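You operate a simulated robot arm through the tools that you are given. There is no shell and no other tool.

You are at the controls of a simulated two-armed robot. One attempt, no reset.

JOB
Fill the teal bottle to its 150 mark: one pull at 100, then one at 50.
Fine: turn it clear of the nozzle afterwards; the others stay empty.

The check looks at the end state, three seconds after you hand in, the way a careful person would. Anything else that was tipped, shoved, dropped, spilled or broken makes it a failure.

ROBOT AND FRAMES
Two 7-joint arms with three-finger grippers on one trunk that stands fixed in place. Base frame: the origin is at the foot of the trunk, x ahead of it, y to its left, z up; the work surface is at about z = 0.86. Lengths are in m, angles in degrees, forces in N, time in s.
The left shoulder is at [0.07, 0.146, 1.262], the right one opposite. With the tool pointing down near the work surface each hand reaches from about 0.24 to 0.68 m from the base axis, measured 20 degrees to its own side. Payload 2.2 kg a hand.
The TCP of each hand is the grasp point between the finger pads, 0.028 m short of the fingertips. In the tool frame z runs along the fingers and y along their closing line. The gripper opens to 0.102 m; its body begins 0.071 m behind the TCP.
Orientation is that of the tool frame in the base frame, as [roll, pitch, yaw] about the fixed x, y, z axes, in that order (R = Rz(yaw) Ry(pitch) Rx(roll)). With the fingers straight down and closing along the base's y, the tool's x points along the base's -x, its y along +y and its z along -z.

CONTROLS
- The arms move only by the tool apply_moves. It takes "left_targets", "right_targets" or both (then of equal length, played together; a hand with none holds still); each is text: rows parted by semicolons, each of 7 numbers parted by spaces: the shift along the tool's x, y, z in cm, then the turn, a rotation vector about the tool's x, y, z in degrees, then the gripper command, from -1 (shut) to 1 (fully open), values between in proportion. In form: x y z ax ay az jaw; .... A call has 1 to 20 rows; each row is the pose to reach, as a shift and turn from the pose commanded when the call began, along the tool's axes at that moment. Each row takes 0.2 s and may step no farther than 0.05 m and 8.6 degrees from the row before; otherwise, or with a gripper value out of range, the whole call is refused. Where a pose cannot be reached the arm comes as near as it can. A force on the tool above 40 N (or 10 N above the force at the start of the call, whichever is more), or a blocked arm, ends the call early, and 0.2 s more pass. The fingers move at their own pace (about 0.2035 m/s each) and stop on an object; they squeeze with about 34 N. The grip force told is the motor's: it shows also when the fingers shut on nothing. Time passes only in rows, and 0.2 s behind the last, so rows that repeat a pose let the fingers close. The reply holds the time, the measured pose of the TCP, the force on the tool along the base axes, the opening and the grip force, in the units named above and with some noise, with the torque about the TCP (base axes, N m) and any sound that the robot's microphone picked up, and new pictures: "views" is both (left out), scene, wrist or none (wrist: the cameras of the hands that moved).
- Cameras (640 x 400 px; columns grow to the right, rows downward): "scene" is now at [0.1371, 0.013, 1.4896]; the picture's right is [0.14, -0.99, 0.00], its down [-0.57, -0.08, -0.82] and it looks along [0.81, 0.11, -0.57] (base axes); focal length 294 px, centre (320, 200). "left" rides on the left gripper at [0.072, 0.038, -0.086] in its tool frame; the picture's right is [-0.47, 0.89, 0.00], its down [-0.60, -0.32, -0.73] and it looks along [-0.65, -0.34, 0.68] (tool axes); focal length 256 px, centre (320, 200). "right" rides on the right gripper at [0.069, 0.044, -0.086] in its tool frame; the picture's right is [-0.53, 0.85, 0.00], its down [-0.58, -0.36, -0.73] and it looks along [-0.62, -0.39, 0.68] (tool axes); focal length 256 px, centre (320, 200). There is no depth. A picture from a camera that has moved, and an enlarged one, comes with that camera's place and axes in the base frame and with its lens.
- lift_body(by): slides the trunk up (or, below 0, down) by that many m; the arms and the scene camera ride with it, the base frame stays. It gives what a move gives, with no picture.
- pan_tilt(pan, tilt): turns the head with the scene camera to pan (to the left, within 86 degrees either way) and tilt (down, from -29 to 69), counted from straight ahead of the robot. It gives what a move gives, and a new picture of the scene camera.
- zoom(camera, box): a new picture of the part [left, top, right, bottom] of that camera's present view, enlarged. The clock stands still meanwhile.
- job_done(): hands the job in; it is judged then, once.

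Nothing tells you positions but the pictures and the camera data. Unless the task says otherwise, let go and move clear before handing in.

The tools are called after ">>>" as a command line: name --argument value ..., lists and objects as JSON in quotes. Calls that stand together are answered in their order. apply_moves: Moves the arms, as the interface text tells. Its arguments: {"type":"object","properties":{"left_targets":{"type":"string"},"right_targets":{"type":"string"},"views":{"type":"string","enum":["both","scene","wrist","none"]}},"required":[]} The other tools are called the same way: lift_body (by) moves the trunk up or down; pan_tilt (pan, tilt) turns the head that bears the scene camera; zoom (camera, box) takes an enlarged picture of a part of a camera's view; job_done () hands the job in.

At the start:

```text
time: 0.0
left_ee_pos: [0.4799, 0.3031, 1.2024]
left_ee_rot: [179.9, -0.1, -179.9]
left_contact_force: [0.1, 0.0, -0.1]
left_torque: [-0.01, 0.0, -0.02]
left_gripper_width: 0.1018
left_grasp_force: 0.0
right_ee_pos: [0.493, -0.093, 1.2658]
right_ee_rot: [179.9, 0.1, 179.9]
right_contact_force: [0.4, 0.4, 0.5]
right_torque: [-0.02, 0.01, 0.02]
right_gripper_width: 0.1021
right_grasp_force: 0.1
trunk travel left (down, up): [-0.8, 0.14]
head pan, tilt (commanded): [7.8, 34.9]
```

scene: 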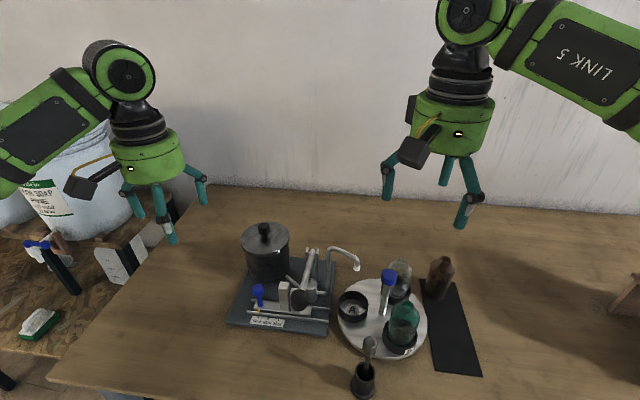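
right: 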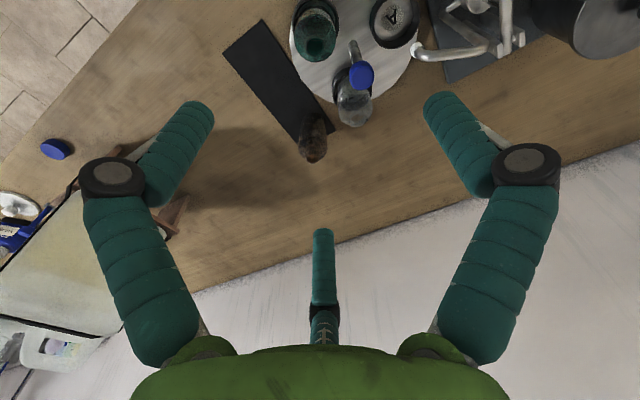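
left: 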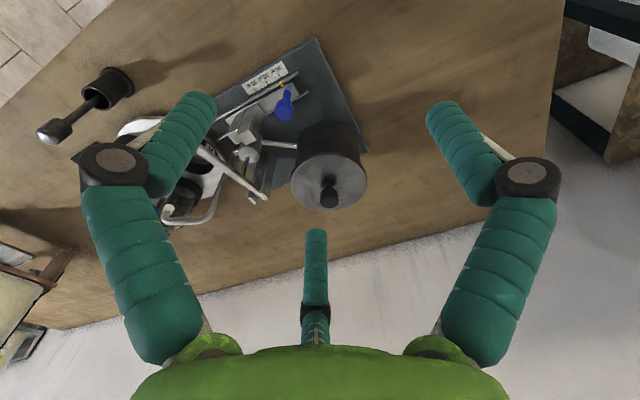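

I see a dispenser on a dark base (reservoir, lever, hooked nozzle) and a round tray, probably a turntable, with several bottles including the teal one. I'll zoom in to understand the mechanism before moving anything.

>>> zoom --camera "scene" --box '[220, 210, 380, 310]'

>>> zoom --camera "scene" --box '[320, 240, 480, 340]'

>>> zoom --camera "scene" --box '[220, 270, 380, 370]'

>>> zoom --camera "scene" --box '[320, 300, 480, 400]'

>>> zoom --camera "left" --box '[140, 20, 380, 230]'

>>> zoom --camera "right" --box '[220, 0, 540, 200]'

```text
4.00 times, centred on (300, 260) of scene
camera zoom: at [0.1371, 0.013, 1.4896], right [0.14, -0.99, 0.0], down [-0.57, -0.08, -0.82], along [0.81, 0.11, -0.57], focal length 1176 px, centre (400, -40)
```

zoom: 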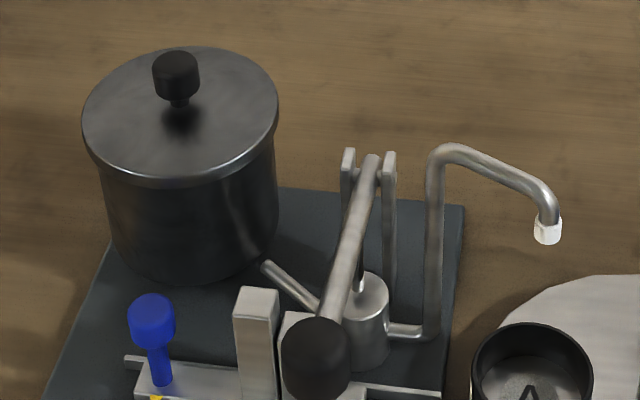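

```text
4.00 times, centred on (400, 290) of scene
camera zoom: at [0.1371, 0.013, 1.4896], right [0.14, -0.99, 0.0], down [-0.57, -0.08, -0.82], along [0.81, 0.11, -0.57], focal length 1176 px, centre (0, -160)
```

zoom: 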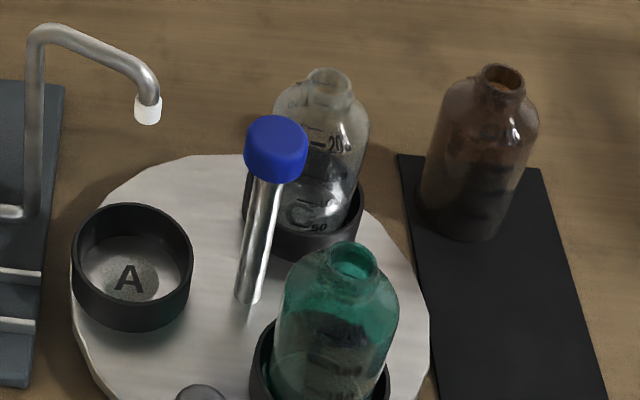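

```text
4.00 times, centred on (300, 320) of scene
camera zoom: at [0.1371, 0.013, 1.4896], right [0.14, -0.99, 0.0], down [-0.57, -0.08, -0.82], along [0.81, 0.11, -0.57], focal length 1176 px, centre (400, -280)
```

zoom: 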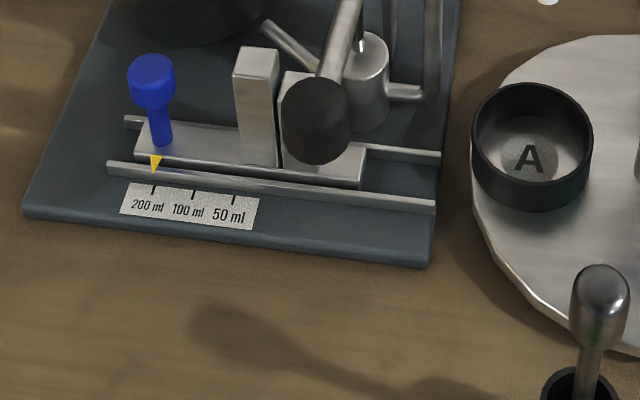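

```text
4.00 times, centred on (400, 350) of scene
camera zoom: at [0.1371, 0.013, 1.4896], right [0.14, -0.99, 0.0], down [-0.57, -0.08, -0.82], along [0.81, 0.11, -0.57], focal length 1176 px, centre (0, -400)
```

zoom: 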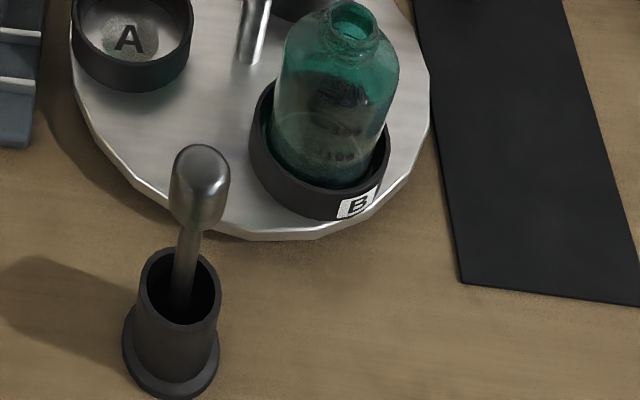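

```text
1.90 times, centred on (260, 125) of left
camera zoom: at [0.4079, 0.3406, 1.2868], right [0.46, 0.89, 0.0], down [0.6, -0.32, 0.73], along [0.65, -0.34, -0.68], focal length 488 px, centre (434, 343)
```

zoom: 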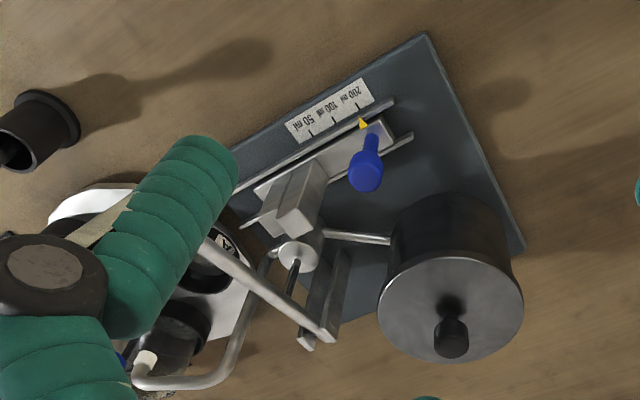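

```text
2.00 times, centred on (380, 100) of right
camera zoom: at [0.4234, -0.0488, 1.3533], right [0.54, 0.84, 0.0], down [0.58, -0.37, 0.73], along [0.62, -0.39, -0.68], focal length 512 px, centre (200, 400)
```

zoom: 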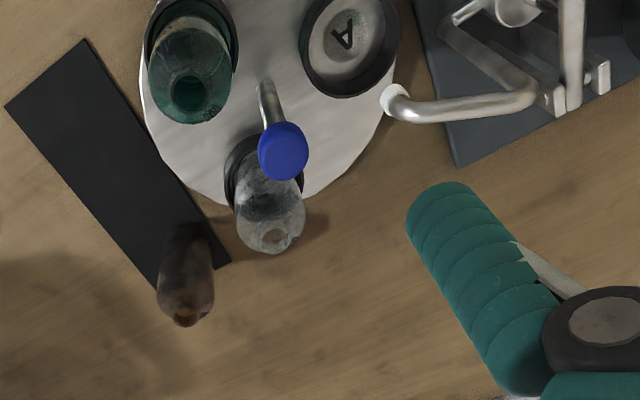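

The blue sliding knob sets the stroke (it's now at 200 ml), the black lever works the pump, and the blue-capped post seems to stand at the middle of the turntable. I'm moving the left hand back for a better angle on the device, so I can triangulate.

>>> apply_moves --left_targets "5 0 0 0 0 0 1; 10 0 0 0 0 0 1; 15 0 0 0 0 0 1; 18 0 0 0 0 0 1" --right_targets "4 0 0 0 0 0 1; 8 0 0 0 0 0 1; 12 0 0 0 0 0 1; 14 0 0 0 0 0 1" --views "both"

```text
time: 1.0
left_ee_pos: [0.2992, 0.3026, 1.2018]
left_ee_rot: [180.0, 0.1, -179.8]
left_contact_force: [-0.1, -0.1, 0.2]
left_torque: [0.01, -0.04, 0.01]
left_gripper_width: 0.1022
left_grasp_force: 0.0
right_ee_pos: [0.3505, -0.0917, 1.2694]
right_ee_rot: [-180.0, 0.3, 180.0]
right_contact_force: [-0.8, -0.2, 0.7]
right_torque: [0.01, -0.02, -0.01]
right_gripper_width: 0.1021
right_grasp_force: 0.1
trunk travel left (down, up): [-0.8, 0.14]
head pan, tilt (commanded): [7.8, 34.9]
camera scene: at [0.1345, 0.0131, 1.4899], right [0.14, -0.99, 0.0], down [-0.57, -0.08, -0.82], along [0.81, 0.11, -0.57], focal length 294 px, centre (320, 200)
camera right: at [0.2805, -0.0474, 1.3547], right [0.54, 0.84, 0.0], down [0.57, -0.37, 0.73], along [0.62, -0.39, -0.68], focal length 256 px, centre (320, 200)
camera left: at [0.2269, 0.341, 1.286], right [0.46, 0.89, 0.0], down [0.6, -0.32, 0.73], along [0.65, -0.34, -0.68], focal length 256 px, centre (320, 200)
```

scene: 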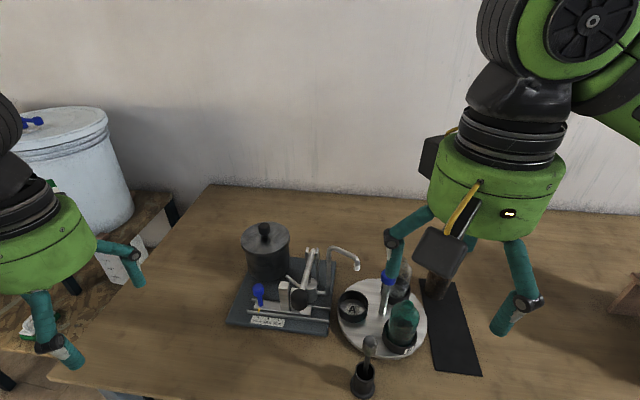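
right: 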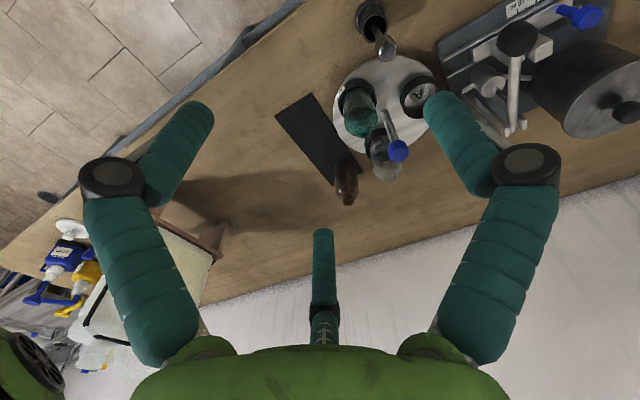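
left: 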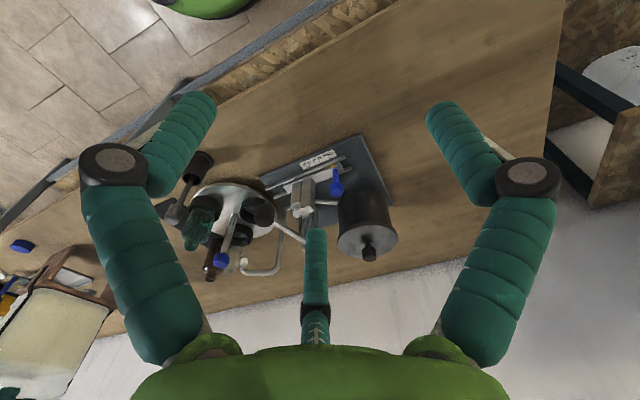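

The pump, turntable and bottles are all visible now from three viewpoints. Next I zoom in on each to measure positions.

>>> zoom --camera "right" --box '[260, 0, 500, 220]'

>>> zoom --camera "right" --box '[420, 0, 640, 140]'

>>> zoom --camera "left" --box '[160, 130, 420, 290]'

>>> zoom --camera "scene" --box '[220, 220, 440, 360]'

```text
1.82 times, centred on (380, 110) of right
camera zoom: at [0.2805, -0.0474, 1.3547], right [0.54, 0.84, 0.0], down [0.57, -0.37, 0.73], along [0.62, -0.39, -0.68], focal length 465 px, centre (211, 364)
```

zoom: 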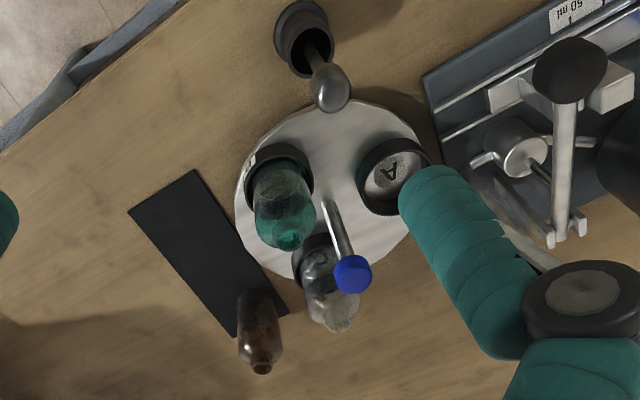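

```text
2.86 times, centred on (530, 70) of right
camera zoom: at [0.2805, -0.0474, 1.3547], right [0.54, 0.84, 0.0], down [0.57, -0.37, 0.73], along [0.62, -0.39, -0.68], focal length 731 px, centre (-280, 571)
```

zoom: 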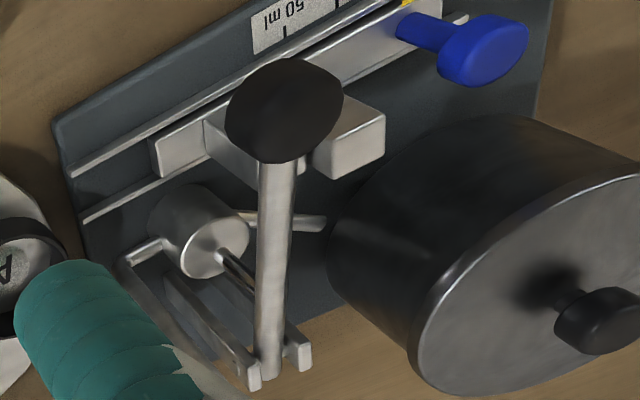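

```text
2.46 times, centred on (290, 210) of left
camera zoom: at [0.2269, 0.341, 1.286], right [0.46, 0.89, 0.0], down [0.6, -0.32, 0.73], along [0.65, -0.34, -0.68], focal length 630 px, centre (394, 175)
```

zoom: 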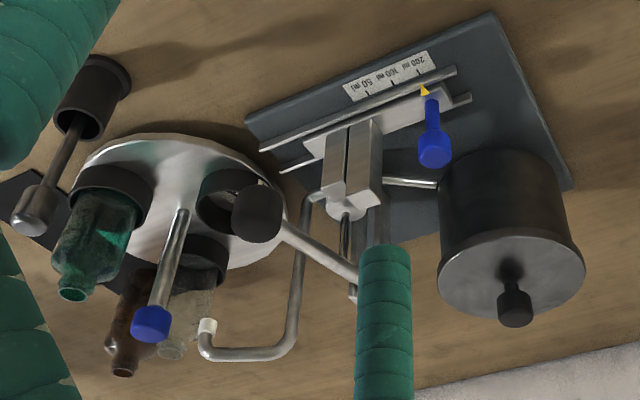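

```text
2.86 times, centred on (330, 290) of scene
camera zoom: at [0.1345, 0.0131, 1.4899], right [0.14, -0.99, 0.0], down [-0.57, -0.08, -0.82], along [0.81, 0.11, -0.57], focal length 840 px, centre (291, -57)
```

zoom: 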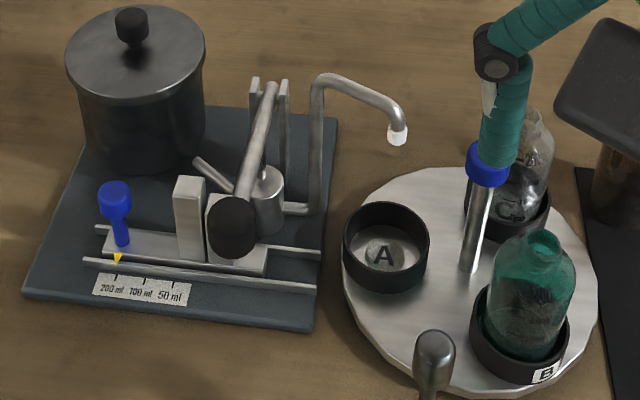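

Triangulation puts the turntable's centre post at about [0.564, -0.074] with its cap at z≈1.008. The nozzle tip is at about [0.564, -0.006, 1.026], directly over the empty cup A. The lever knob is near [0.482, 0.101, 1.008] and the slider knob near [0.544, 0.210, 0.942]. Before going near the nozzle I want a closer look at the gripper's shape.

>>> zoom --camera "scene" --box '[370, 120, 580, 350]'

>>> zoom --camera "scene" --box '[0, 170, 160, 380]'

>>> zoom --camera "scene" --box '[240, 240, 340, 330]'

```text
1.74 times, centred on (475, 235) of scene
camera zoom: at [0.1345, 0.0131, 1.4899], right [0.14, -0.99, 0.0], down [-0.57, -0.08, -0.82], along [0.81, 0.11, -0.57], focal length 512 px, centre (50, 139)
```

zoom: 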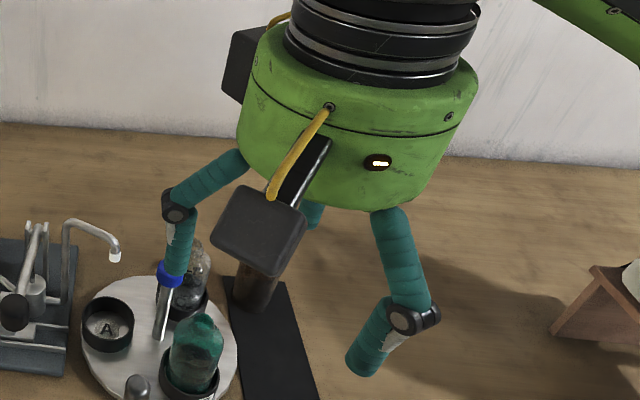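

```text
1.90 times, centred on (80, 275) of scene
camera zoom: at [0.1345, 0.0131, 1.4899], right [0.14, -0.99, 0.0], down [-0.57, -0.08, -0.82], along [0.81, 0.11, -0.57], focal length 560 px, centre (777, 57)
```

zoom: 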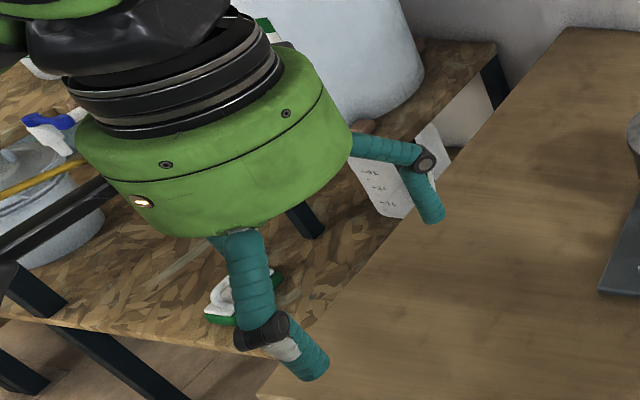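

```text
4.44 times, centred on (290, 285) of scene
camera zoom: at [0.1345, 0.0131, 1.4899], right [0.14, -0.99, 0.0], down [-0.57, -0.08, -0.82], along [0.81, 0.11, -0.57], focal length 1307 px, centre (453, -178)
```

zoom: 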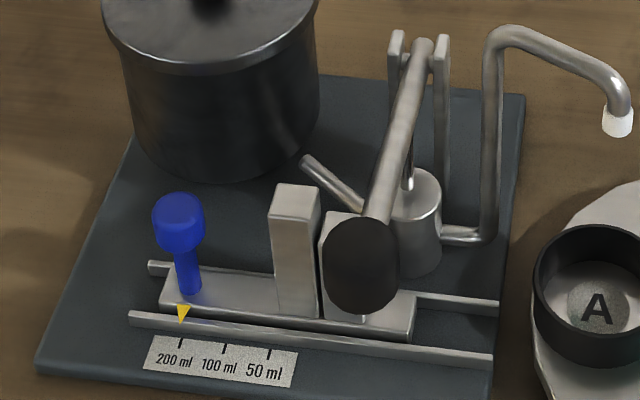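

The gripper's knuckles stick out a good way, so around the nozzle I'll use a small opening and set the fingers between the bottles. I'll bring the right hand over the post, well above everything, turned 60° so there's room for the clockwise turn.

>>> apply_moves --right_targets "-2.66 0.22 1.49 0 0 -7.5 0; -5.32 0.44 2.98 0 0 -15 0; -7.98 0.66 4.47 0 0 -22.5 0; -10.65 0.88 5.96 0 0 -30 0; -13.3 1.1 7.45 0 0 -37.5 0; -15.96 1.32 8.94 0 0 -45 0; -18.6 1.54 10.4 0 0 -52.5 0; -21.3 1.74 11.9 0 0 -60 0; -21.3 1.74 11.9 0 0 -60 0" --views "both"

```text
time: 3.0
left_ee_pos: [0.3026, 0.3032, 1.2001]
left_ee_rot: [180.0, -0.2, -180.0]
left_contact_force: [0.3, 0.7, -1.0]
left_torque: [-0.02, -0.03, 0.0]
left_gripper_width: 0.1021
left_grasp_force: 0.1
right_ee_pos: [0.5307, -0.0784, 1.1694]
right_ee_rot: [179.9, 0.2, -130.4]
right_contact_force: [-0.8, -0.4, 0.1]
right_torque: [0.0, 0.02, 0.0]
right_gripper_width: 0.0509
right_grasp_force: 0.1
right hand out of reach, approached as far as the arm can: row 7, 8, 9
trunk travel left (down, up): [-0.8, 0.14]
head pan, tilt (commanded): [7.8, 34.9]
camera scene: at [0.1374, 0.0131, 1.4896], right [0.14, -0.99, 0.0], down [-0.57, -0.08, -0.82], along [0.81, 0.11, -0.57], focal length 294 px, centre (320, 200)
camera right: at [0.4531, -0.1018, 1.2551], right [-0.3, 0.95, 0.0], down [0.65, 0.2, 0.73], along [0.7, 0.22, -0.68], focal length 256 px, centre (320, 200)
```

scene: 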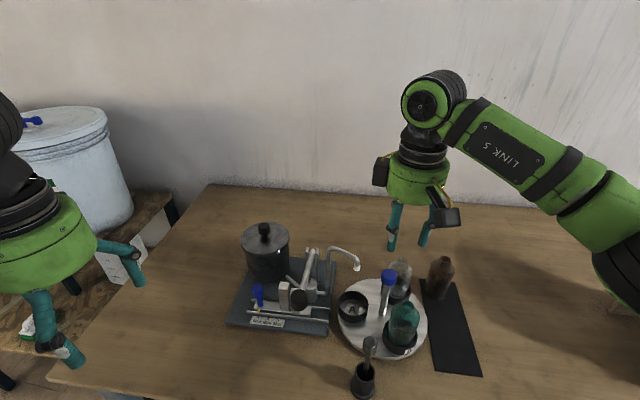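
right: 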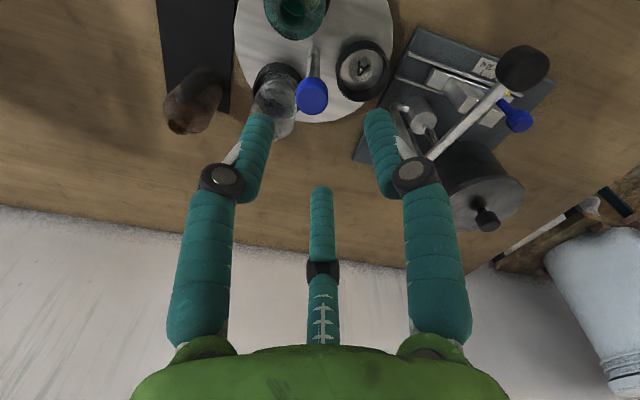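

The wrist can't turn past about 50° that way. I'll go back the other way in free air to see how much clockwise range there is before choosing a grasp angle.

>>> apply_moves --right_targets "0 0 0 0 0 8 0; 0 0 0 0 0 16 0" --views "none"

```text
time: 3.6
left_ee_pos: [0.3023, 0.3021, 1.2004]
left_ee_rot: [-180.0, 0.0, -179.9]
left_contact_force: [0.5, 0.6, 0.3]
left_torque: [0.0, 0.0, -0.03]
left_gripper_width: 0.102
left_grasp_force: 0.1
right_ee_pos: [0.5287, -0.0797, 1.1678]
right_ee_rot: [180.0, 0.1, -146.6]
right_contact_force: [0.0, -0.4, 0.3]
right_torque: [-0.01, 0.01, -0.01]
right_gripper_width: 0.0513
right_grasp_force: 0.1
trunk travel left (down, up): [-0.8, 0.14]
head pan, tilt (commanded): [7.8, 34.9]
```

The commanded pose follows the pose it actually reached. I'll centre over the post now and sweep clockwise in free air at a safe height to find the range.

>>> apply_moves --right_targets "-1 -0.5 0.5 0 0 8.5 0; -2 -1 1 0 0 17 0; -3.2 -1.46 1.5 0 0 25.5 0; -3.2 -1.46 1.8 0 0 34 0; -3.2 -1.46 1.8 0 0 42.5 0; -3.2 -1.46 1.8 0 0 51 0; -3.2 -1.46 1.8 0 0 59.5 0; -3.2 -1.46 1.8 0 0 68 0; -3.2 -1.46 1.8 0 0 76.5 0; -3.2 -1.46 1.8 0 0 85 0; -3.2 -1.46 1.8 0 0 93.5 0; -3.2 -1.46 1.8 0 0 102 0; -3.2 -1.46 1.8 0 0 110.5 0; -3.2 -1.46 1.8 0 0 119 0; -3.2 -1.46 1.8 0 0 127.5 0; -3.2 -1.46 1.8 0 0 136 0; -3.2 -1.46 1.8 0 0 144.5 0; -3.2 -1.46 1.8 0 0 153 0; -3.2 -1.46 1.8 0 0 161.5 0; -3.2 -1.46 1.8 0 0 170 0" --views "both"

```text
time: 7.8
left_ee_pos: [0.3019, 0.3028, 1.2021]
left_ee_rot: [-180.0, 0.0, -179.9]
left_contact_force: [0.2, -0.1, 0.4]
left_torque: [-0.01, 0.0, 0.0]
left_gripper_width: 0.1022
left_grasp_force: 0.0
right_ee_pos: [0.5635, -0.0741, 1.1487]
right_ee_rot: [-179.9, -0.1, 43.4]
right_contact_force: [0.2, -0.9, -0.4]
right_torque: [0.01, 0.02, 0.0]
right_gripper_width: 0.051
right_grasp_force: 0.0
trunk travel left (down, up): [-0.8, 0.14]
head pan, tilt (commanded): [7.8, 34.9]
camera scene: at [0.1371, 0.0131, 1.4896], right [0.14, -0.99, 0.0], down [-0.57, -0.08, -0.82], along [0.81, 0.11, -0.57], focal length 294 px, centre (320, 200)
camera right: at [0.6437, -0.058, 1.2359], right [0.19, -0.98, 0.0], down [-0.67, -0.13, 0.73], along [-0.72, -0.14, -0.68], focal length 256 px, centre (320, 200)
```

scene: 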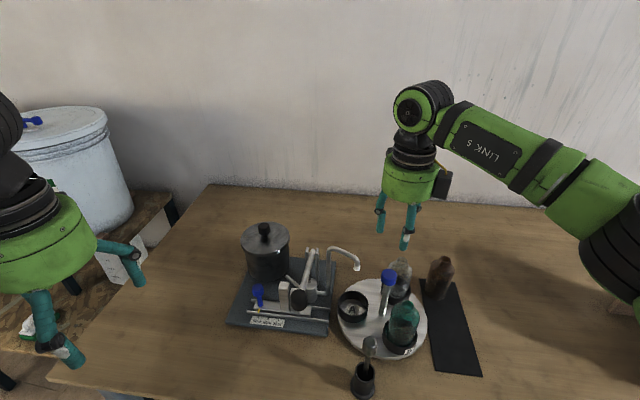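
right: 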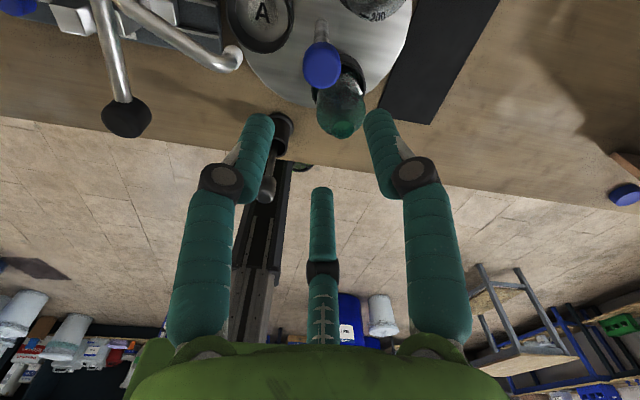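

The post is within a few mm of being centred below the hand; views from opposite sides put the cap at about [0.566, -0.0745, 1.005]. I'm sweeping further clockwise to find the limit.

>>> apply_moves --right_targets "0 0 0 0 0 8.5 0; 0 0 0 0 0 17 0; 0 0 0 0 0 25.5 0; 0 0 0 0 0 34 0; 0 0 0 0 0 42.5 0; 0 0 0 0 0 51 0; 0 0 0 0 0 59.5 0; 0 0 0 0 0 68 0; 0 0 0 0 0 76.5 0; 0 0 0 0 0 85 0; 0 0 0 0 0 93.5 0; 0 0 0 0 0 102 0; 0 0 0 0 0 110.5 0; 0 0 0 0 0 119 0; 0 0 0 0 0 127.5 0; 0 0 0 0 0 136 0; 0 0 0 0 0 144.5 0; 0 0 0 0 0 153 0; 0 0 0 0 0 161.5 0; 0 0 0 0 0 170 0" --views "both"

```text
time: 12.0
left_ee_pos: [0.2997, 0.3053, 1.2015]
left_ee_rot: [-180.0, 0.0, -179.9]
left_contact_force: [-0.6, 0.2, 0.1]
left_torque: [-0.02, -0.04, 0.03]
left_gripper_width: 0.102
left_grasp_force: 0.0
right_ee_pos: [0.559, -0.0699, 1.152]
right_ee_rot: [-179.9, 0.2, -126.5]
right_contact_force: [-1.0, 1.0, -0.6]
right_torque: [-0.04, -0.08, -0.02]
right_gripper_width: 0.051
right_grasp_force: 0.0
trunk travel left (down, up): [-0.8, 0.14]
head pan, tilt (commanded): [7.8, 34.9]
camera scene: at [0.1331, 0.0161, 1.4896], right [0.14, -0.99, 0.0], down [-0.56, -0.08, -0.82], along [0.81, 0.11, -0.57], focal length 294 px, centre (320, 200)
camera right: at [0.4837, -0.0998, 1.2368], right [-0.36, 0.93, 0.0], down [0.63, 0.24, 0.73], along [0.68, 0.27, -0.68], focal length 256 px, centre (320, 200)
```

scene: 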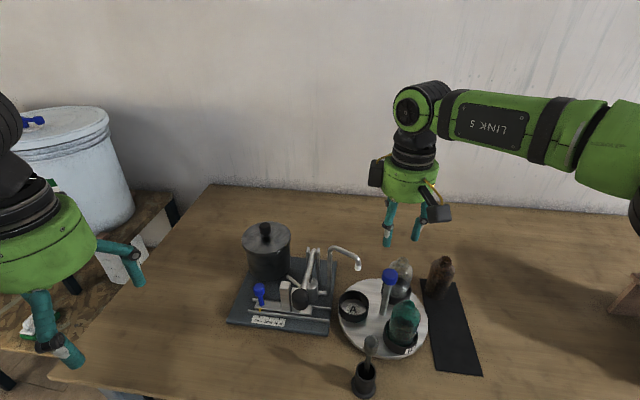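
right: 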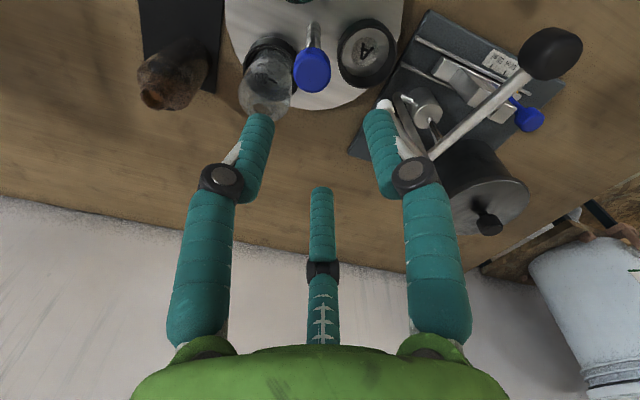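

The wrist turns freely as far as -306°. So I'll grasp at yaw ≈ 0, with fingers between the bottles and away from the nozzle, and turn 120° clockwise with the wrist camera kept on the far side from the nozzle. I'm going back to that yaw now, above the post.

>>> apply_moves --right_targets "0 0 0 0 0 -8 0; 0 0 0 0 0 -16 0; 0 0 0 0 0 -24 0; 0 0 0 0 0 -32 0; 0 0 0 0 0 -40 0; 0 0 0 0 0 -48 0; 0 0 0 0 0 -56 0; 0 0 0 0 0 -64 0; 0 0 0 0 0 -72 0; 0 0 0 0 0 -80 0; -0.12 -0.22 0 0 0 -88 0; -0.12 -0.22 0 0 0 -96 0; -0.12 -0.22 0 0 0 -104 0; -0.12 -0.22 0 0 0 -112 0; -0.12 -0.22 0 0 0 -119 0; -0.12 -0.22 0 0 0 -123 0; -0.12 -0.22 0 0 0 -126.5 0; -0.12 -0.22 0 0 0 -126.5 0; -0.12 -0.22 0 0 0 -126.5 0" --views "both"

>>> zoom --camera "right" --box '[220, 0, 420, 125]'

>>> zoom --camera "scene" --box '[320, 180, 480, 340]'

```text
time: 16.0
left_ee_pos: [0.3025, 0.3043, 1.2002]
left_ee_rot: [180.0, 0.1, -180.0]
left_contact_force: [0.6, 0.1, -0.3]
left_torque: [0.04, 0.0, -0.01]
left_gripper_width: 0.102
left_grasp_force: 0.1
right_ee_pos: [0.5658, -0.0744, 1.1475]
right_ee_rot: [-179.8, 0.0, 0.0]
right_contact_force: [0.0, 0.1, 0.2]
right_torque: [0.02, 0.0, 0.02]
right_gripper_width: 0.0511
right_grasp_force: 0.1
trunk travel left (down, up): [-0.8, 0.14]
head pan, tilt (commanded): [7.8, 34.9]
camera scene: at [0.1371, 0.013, 1.4896], right [0.14, -0.99, 0.0], down [-0.57, -0.08, -0.82], along [0.81, 0.11, -0.57], focal length 294 px, centre (320, 200)
camera right: at [0.6349, -0.1176, 1.2345], right [-0.53, -0.85, 0.0], down [-0.58, 0.36, 0.73], along [-0.62, 0.39, -0.68], focal length 256 px, centre (320, 200)
```

scene: 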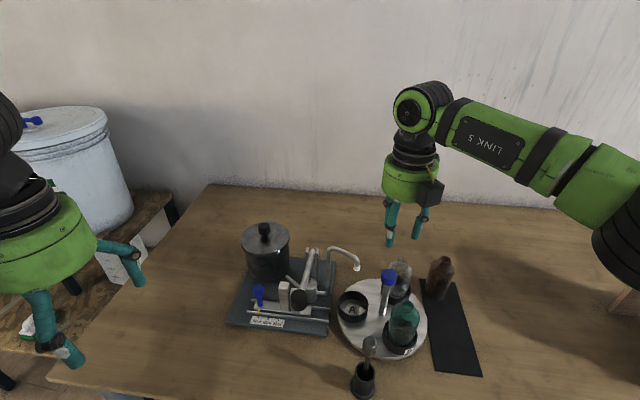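
right: 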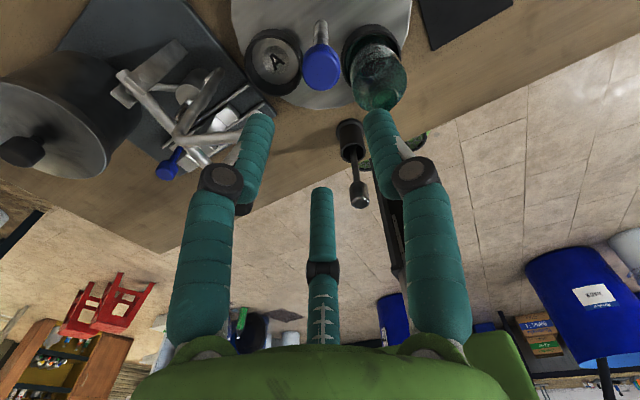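

```text
3.20 times, centred on (320, 62) of right
camera zoom: at [0.6349, -0.1176, 1.2345], right [-0.53, -0.85, 0.0], down [-0.58, 0.36, 0.73], along [-0.62, 0.39, -0.68], focal length 819 px, centre (320, 640)
```

zoom: 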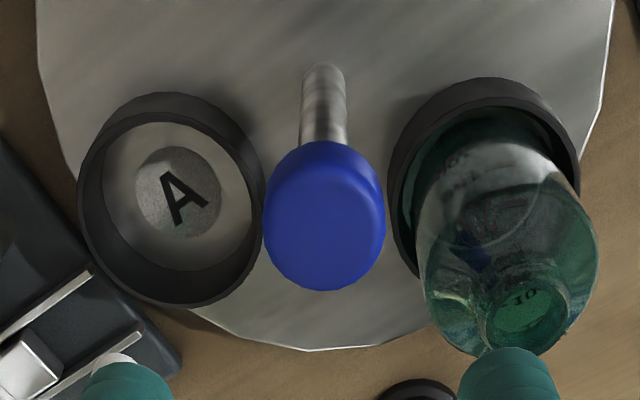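

```text
2.50 times, centred on (400, 260) of scene
camera zoom: at [0.1371, 0.013, 1.4896], right [0.14, -0.99, 0.0], down [-0.57, -0.08, -0.82], along [0.81, 0.11, -0.57], focal length 735 px, centre (120, 50)
```

zoom: 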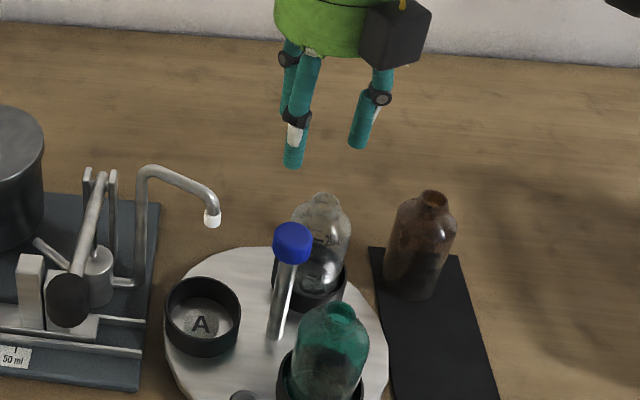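

The bottle mouth is at about 210° and cup A (under the nozzle) at 90°, so the turn needed is 120° clockwise. I'm lowering the right hand onto the post cap with a part-opened grip.

>>> apply_moves --right_targets "0 0 2.5 0 0 0 0; 0 0 5 0 0 0 0; 0 0 7.5 0 0 0 0; 0 0 9.5 0 0 0 0; 0 0 11 0 0 0 0; 0 0 12 0 0 0 0; 0 0 12.8 0 0 0 0; 0 0 13.6 0 0 0 0; 0 0 13.6 0 0 0 0" --views "both"

>>> zoom --camera "scene" --box '[320, 220, 460, 340]'

```text
time: 18.0
left_ee_pos: [0.302, 0.303, 1.2005]
left_ee_rot: [179.9, 0.1, -179.9]
left_contact_force: [-0.5, 0.7, -0.6]
left_torque: [0.03, 0.0, 0.0]
left_gripper_width: 0.1021
left_grasp_force: 0.0
right_ee_pos: [0.5659, -0.0748, 1.0113]
right_ee_rot: [-179.9, 0.0, 0.0]
right_contact_force: [-0.9, -0.6, 0.4]
right_torque: [0.0, 0.0, 0.03]
right_gripper_width: 0.051
right_grasp_force: 0.0
trunk travel left (down, up): [-0.8, 0.14]
head pan, tilt (commanded): [7.8, 34.9]
camera scene: at [0.137, 0.0131, 1.4896], right [0.14, -0.99, 0.0], down [-0.57, -0.08, -0.82], along [0.81, 0.11, -0.57], focal length 294 px, centre (320, 200)
camera right: at [0.6357, -0.118, 1.0986], right [-0.53, -0.85, 0.0], down [-0.58, 0.36, 0.73], along [-0.62, 0.39, -0.68], focal length 256 px, centre (320, 200)
```

scene: 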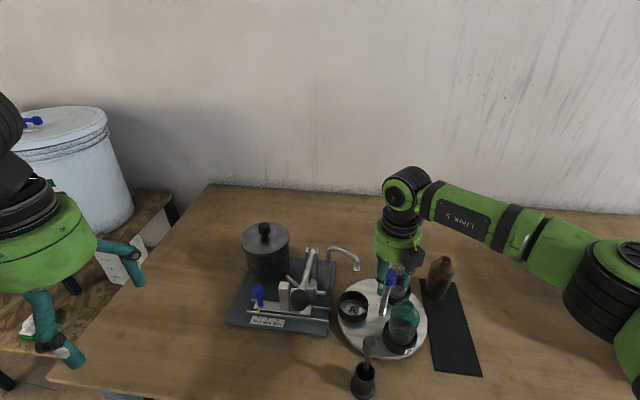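
right: 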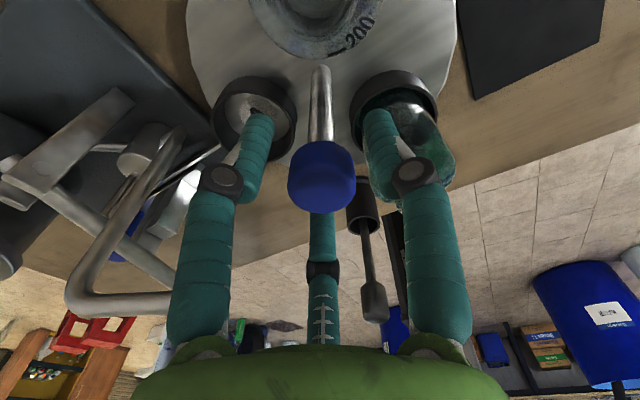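

```text
3.33 times, centred on (390, 280) of scene
camera zoom: at [0.137, 0.0131, 1.4896], right [0.14, -0.99, 0.0], down [-0.57, -0.08, -0.82], along [0.81, 0.11, -0.57], focal length 980 px, centre (87, -67)
```

zoom: 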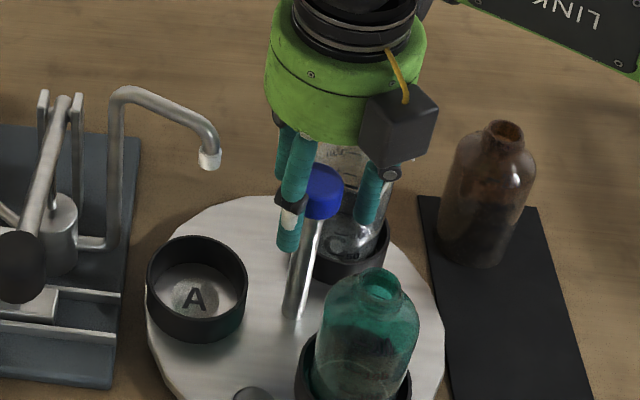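

The cap sits centred between the fingers, clear of the bottles and nozzle. I'm closing on it.

>>> apply_moves --right_targets "0 0 0 0 0 0 -0.3; 0 0 0 0 0 0 -1; 0 0 0 0 0 0 -1; 0 0 0 0 0 0 -1" --views "both"

>>> zoom --camera "scene" --box '[320, 220, 460, 340]'

```text
time: 19.0
left_ee_pos: [0.3009, 0.3012, 1.2019]
left_ee_rot: [-180.0, 0.0, -179.9]
left_contact_force: [-0.3, 0.4, -0.5]
left_torque: [-0.01, 0.02, 0.01]
left_gripper_width: 0.1019
left_grasp_force: 0.1
right_ee_pos: [0.5654, -0.0754, 1.0112]
right_ee_rot: [-179.9, 0.0, 0.1]
right_contact_force: [-5.3, -1.5, -1.7]
right_torque: [-0.66, 0.31, 0.1]
right_gripper_width: 0.0313
right_grasp_force: 44.8
trunk travel left (down, up): [-0.8, 0.14]
head pan, tilt (commanded): [7.8, 34.9]
camera scene: at [0.1361, 0.0127, 1.4897], right [0.14, -0.99, 0.0], down [-0.57, -0.08, -0.82], along [0.81, 0.11, -0.57], focal length 294 px, centre (320, 200)
camera right: at [0.6347, -0.1182, 1.0985], right [-0.53, -0.85, 0.0], down [-0.58, 0.36, 0.73], along [-0.62, 0.39, -0.68], focal length 256 px, centre (320, 200)
```

scene: 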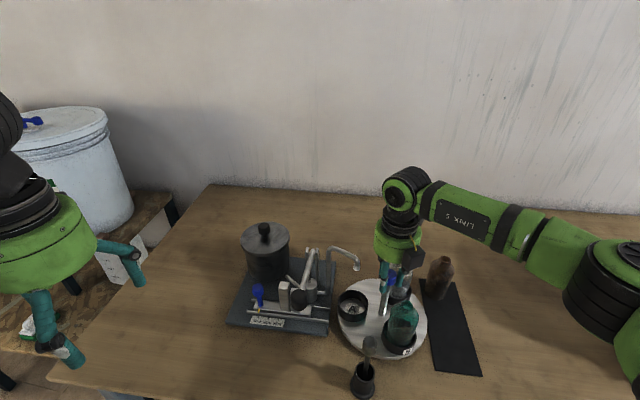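
right: 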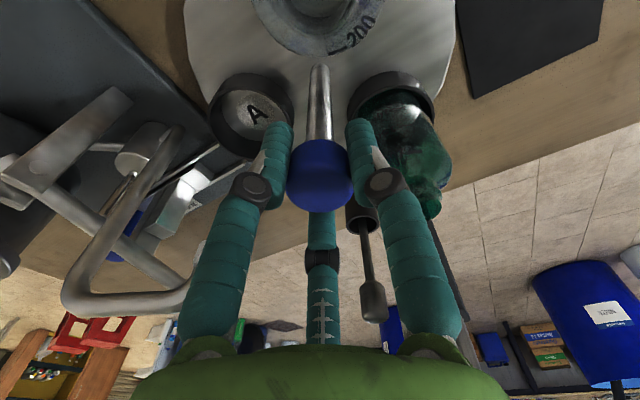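

```text
3.33 times, centred on (390, 280) of scene
camera zoom: at [0.1361, 0.0127, 1.4897], right [0.14, -0.99, 0.0], down [-0.57, -0.08, -0.82], along [0.81, 0.11, -0.57], focal length 980 px, centre (87, -67)
```

zoom: 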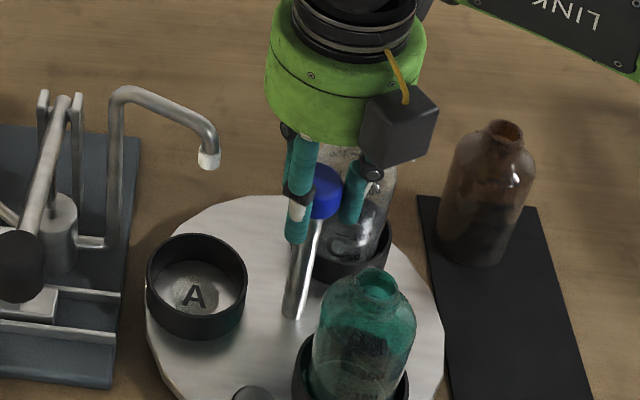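

It's gripped, with the cap about 1 mm off the tool axis, so I'll correct that slightly. First a small test turn of 15° clockwise, to check that the turntable follows.

>>> apply_moves --right_targets "-0.1 0.1 0 0 0 0 -1; -0.1 0.1 0 0 0 5 -1; -0.1 0.1 0 0 0 10 -1; -0.1 0.1 0 0 0 15 -1; -0.1 0.1 0 0 0 15 -1" --views "both"

>>> zoom --camera "scene" --box '[320, 220, 460, 340]'

```text
time: 20.2
left_ee_pos: [0.3031, 0.3033, 1.1999]
left_ee_rot: [-180.0, 0.0, -179.8]
left_contact_force: [0.1, -0.5, 0.4]
left_torque: [0.04, 0.01, 0.0]
left_gripper_width: 0.102
left_grasp_force: 0.0
right_ee_pos: [0.5655, -0.0749, 1.0126]
right_ee_rot: [-179.9, 0.0, -15.0]
right_contact_force: [-4.0, -0.3, -9.1]
right_torque: [-0.05, -0.33, -0.03]
right_gripper_width: 0.031
right_grasp_force: 45.0
trunk travel left (down, up): [-0.8, 0.14]
head pan, tilt (commanded): [7.8, 34.9]
camera scene: at [0.1376, 0.0127, 1.4895], right [0.14, -0.99, 0.0], down [-0.57, -0.08, -0.82], along [0.81, 0.11, -0.57], focal length 294 px, centre (320, 200)
camera right: at [0.621, -0.1349, 1.0983], right [-0.74, -0.68, 0.0], down [-0.46, 0.5, 0.73], along [-0.5, 0.54, -0.68], focal length 256 px, centre (320, 200)
```

scene: 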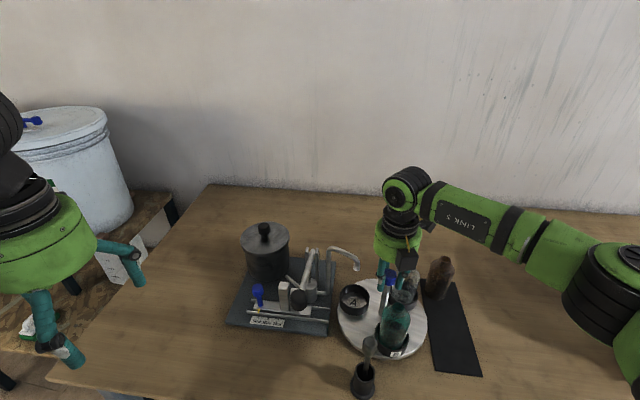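
right: 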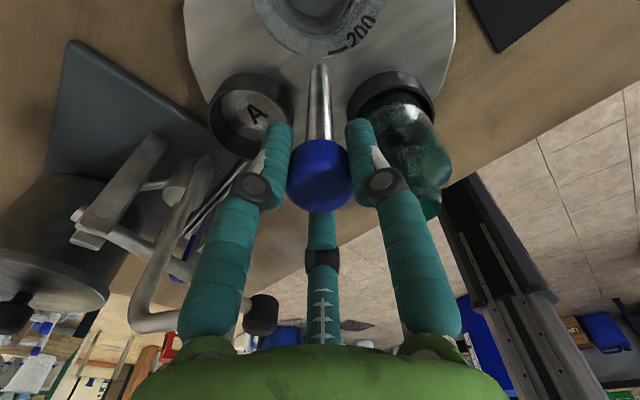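

```text
3.33 times, centred on (390, 280) of scene
camera zoom: at [0.1376, 0.0127, 1.4895], right [0.14, -0.99, 0.0], down [-0.57, -0.08, -0.82], along [0.81, 0.11, -0.57], focal length 980 px, centre (87, -67)
```

zoom: 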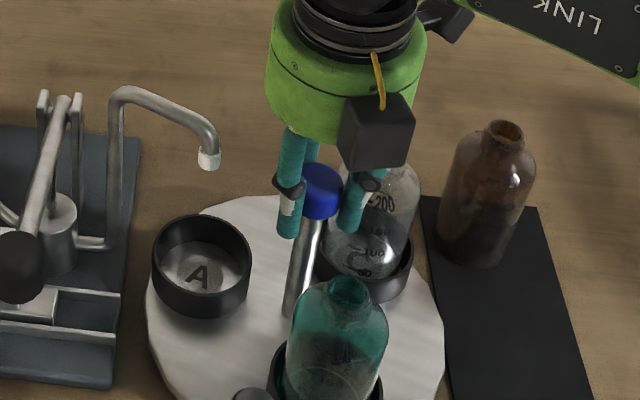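

The turntable follows the hand. I'll keep turning clockwise for the remaining 105°, easing the hand down by about a millimetre to relieve the pull.

>>> apply_moves --right_targets "0 0 0.1 0 0 6 -1; 0 0 0.1 0 0 12 -1; 0 0 0.1 0 0 18 -1; 0 0 0.1 0 0 24 -1; 0 0 0.1 0 0 30 -1; 0 0 0.1 0 0 36 -1; 0 0 0.1 0 0 42 -1; 0 0 0.1 0 0 48 -1; 0 0 0.1 0 0 54 -1; 0 0 0.1 0 0 60 -1; 0 0 0.1 0 0 60 -1" --views "both"

>>> zoom --camera "scene" --box '[320, 220, 460, 340]'

```text
time: 22.6
left_ee_pos: [0.3021, 0.3028, 1.2012]
left_ee_rot: [179.9, -0.1, -179.8]
left_contact_force: [0.8, -0.1, 0.6]
left_torque: [-0.03, -0.01, 0.0]
left_gripper_width: 0.1023
left_grasp_force: 0.0
right_ee_pos: [0.5646, -0.0762, 1.0123]
right_ee_rot: [-179.9, 0.1, -75.0]
right_contact_force: [-2.1, 0.9, -1.8]
right_torque: [-0.03, 0.05, -0.03]
right_gripper_width: 0.0312
right_grasp_force: 45.3
trunk travel left (down, up): [-0.8, 0.14]
head pan, tilt (commanded): [7.8, 34.9]
camera scene: at [0.1368, 0.0133, 1.4897], right [0.14, -0.99, 0.0], down [-0.57, -0.08, -0.82], along [0.81, 0.11, -0.57], focal length 294 px, centre (320, 200)
camera right: at [0.5409, -0.1527, 1.0983], right [-0.95, 0.3, 0.0], down [0.2, 0.65, 0.73], along [0.22, 0.7, -0.68], focal length 256 px, centre (320, 200)
```

scene: 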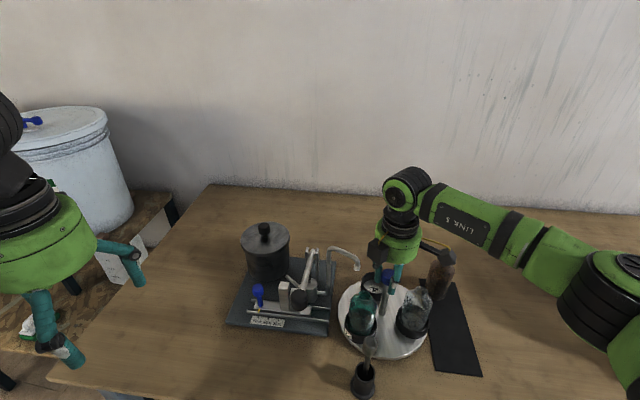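
right: 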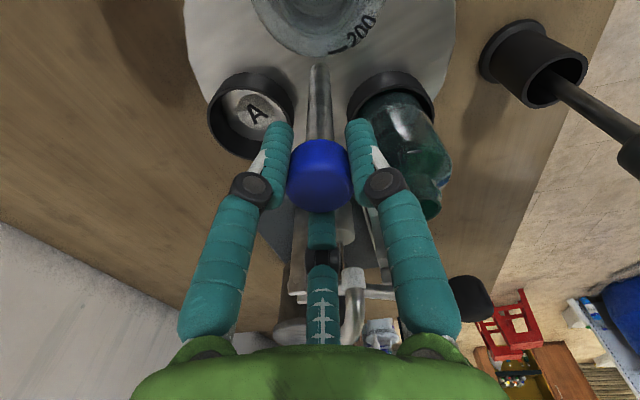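

```text
3.33 times, centred on (390, 280) of scene
camera zoom: at [0.1368, 0.0133, 1.4897], right [0.14, -0.99, 0.0], down [-0.57, -0.08, -0.82], along [0.81, 0.11, -0.57], focal length 980 px, centre (87, -67)
```

zoom: 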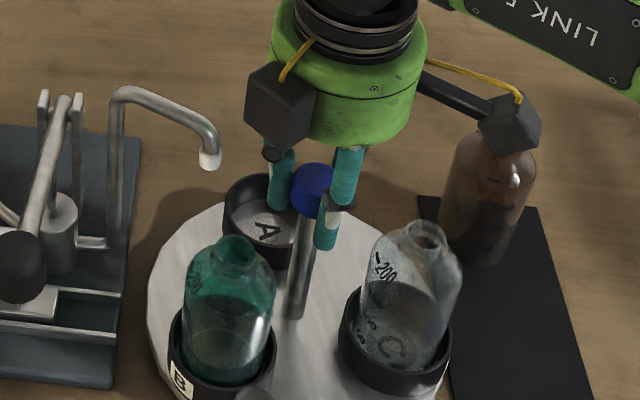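

The bottle is nearing the nozzle and everything has cleared so far. I'll turn the last 45°.

>>> apply_moves --right_targets "0 0 0 0 0 6 -1; 0 0 0 0 0 12 -1; 0 0 0 0 0 18 -1; 0 0 0 0 0 24 -1; 0 0 0 0 0 30 -1; 0 0 0 0 0 36 -1; 0 0 0 0 0 42 -1; 0 0 0 0 0 45 -1; 0 0 0 0 0 45 -1" --views "both"

>>> zoom --camera "scene" --box '[320, 230, 440, 330]'

>>> zoom --camera "left" --box '[160, 130, 420, 290]'

```text
time: 24.6
left_ee_pos: [0.3022, 0.3025, 1.2009]
left_ee_rot: [-180.0, 0.0, -179.9]
left_contact_force: [0.1, -0.6, 0.1]
left_torque: [-0.03, 0.01, 0.02]
left_gripper_width: 0.1023
left_grasp_force: 0.0
right_ee_pos: [0.5644, -0.0759, 1.0127]
right_ee_rot: [179.9, 0.1, -120.0]
right_contact_force: [1.6, 0.9, -1.8]
right_torque: [-0.29, -0.5, 0.12]
right_gripper_width: 0.0307
right_grasp_force: 44.9
trunk travel left (down, up): [-0.8, 0.14]
head pan, tilt (commanded): [7.8, 34.9]
camera scene: at [0.1379, 0.0136, 1.4895], right [0.14, -0.99, 0.0], down [-0.57, -0.08, -0.82], along [0.81, 0.11, -0.57], focal length 294 px, centre (320, 200)
camera right: at [0.4932, -0.1126, 1.0986], right [-0.46, 0.89, 0.0], down [0.6, 0.32, 0.73], along [0.65, 0.34, -0.68], focal length 256 px, centre (320, 200)
```

scene: 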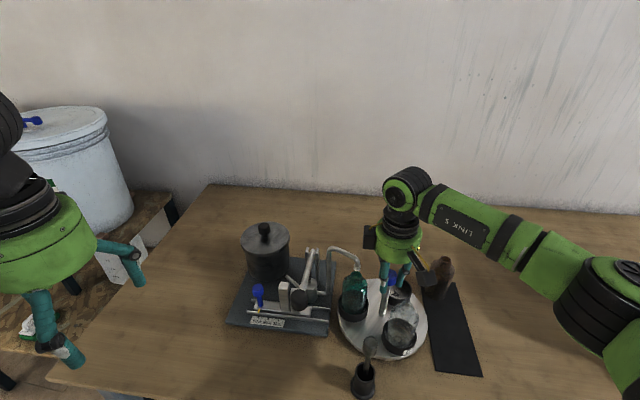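
right: 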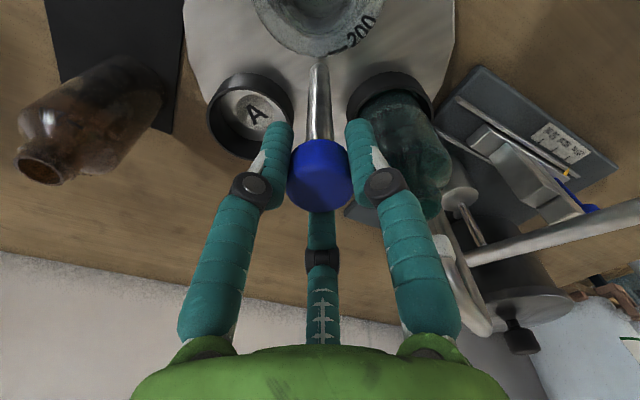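

```text
4.00 times, centred on (380, 280) of scene
camera zoom: at [0.1379, 0.0136, 1.4895], right [0.14, -0.99, 0.0], down [-0.57, -0.08, -0.82], along [0.81, 0.11, -0.57], focal length 1176 px, centre (80, -120)
```

zoom: 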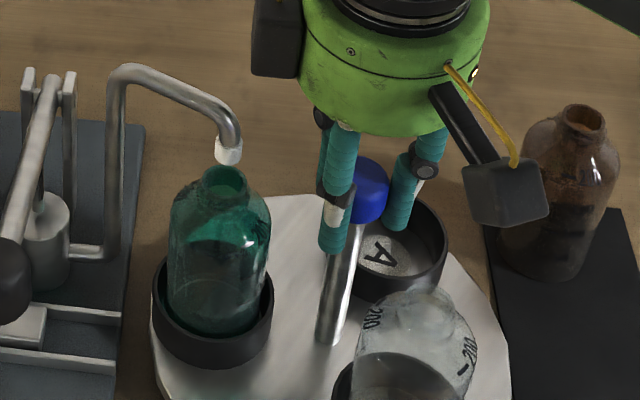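

```text
2.46 times, centred on (290, 210) of left
camera zoom: at [0.2304, 0.3414, 1.2854], right [0.46, 0.89, 0.0], down [0.6, -0.32, 0.73], along [0.65, -0.34, -0.68], focal length 630 px, centre (394, 175)
```

zoom: 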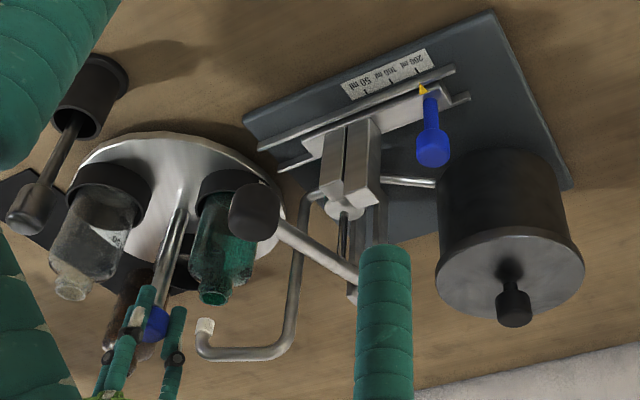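

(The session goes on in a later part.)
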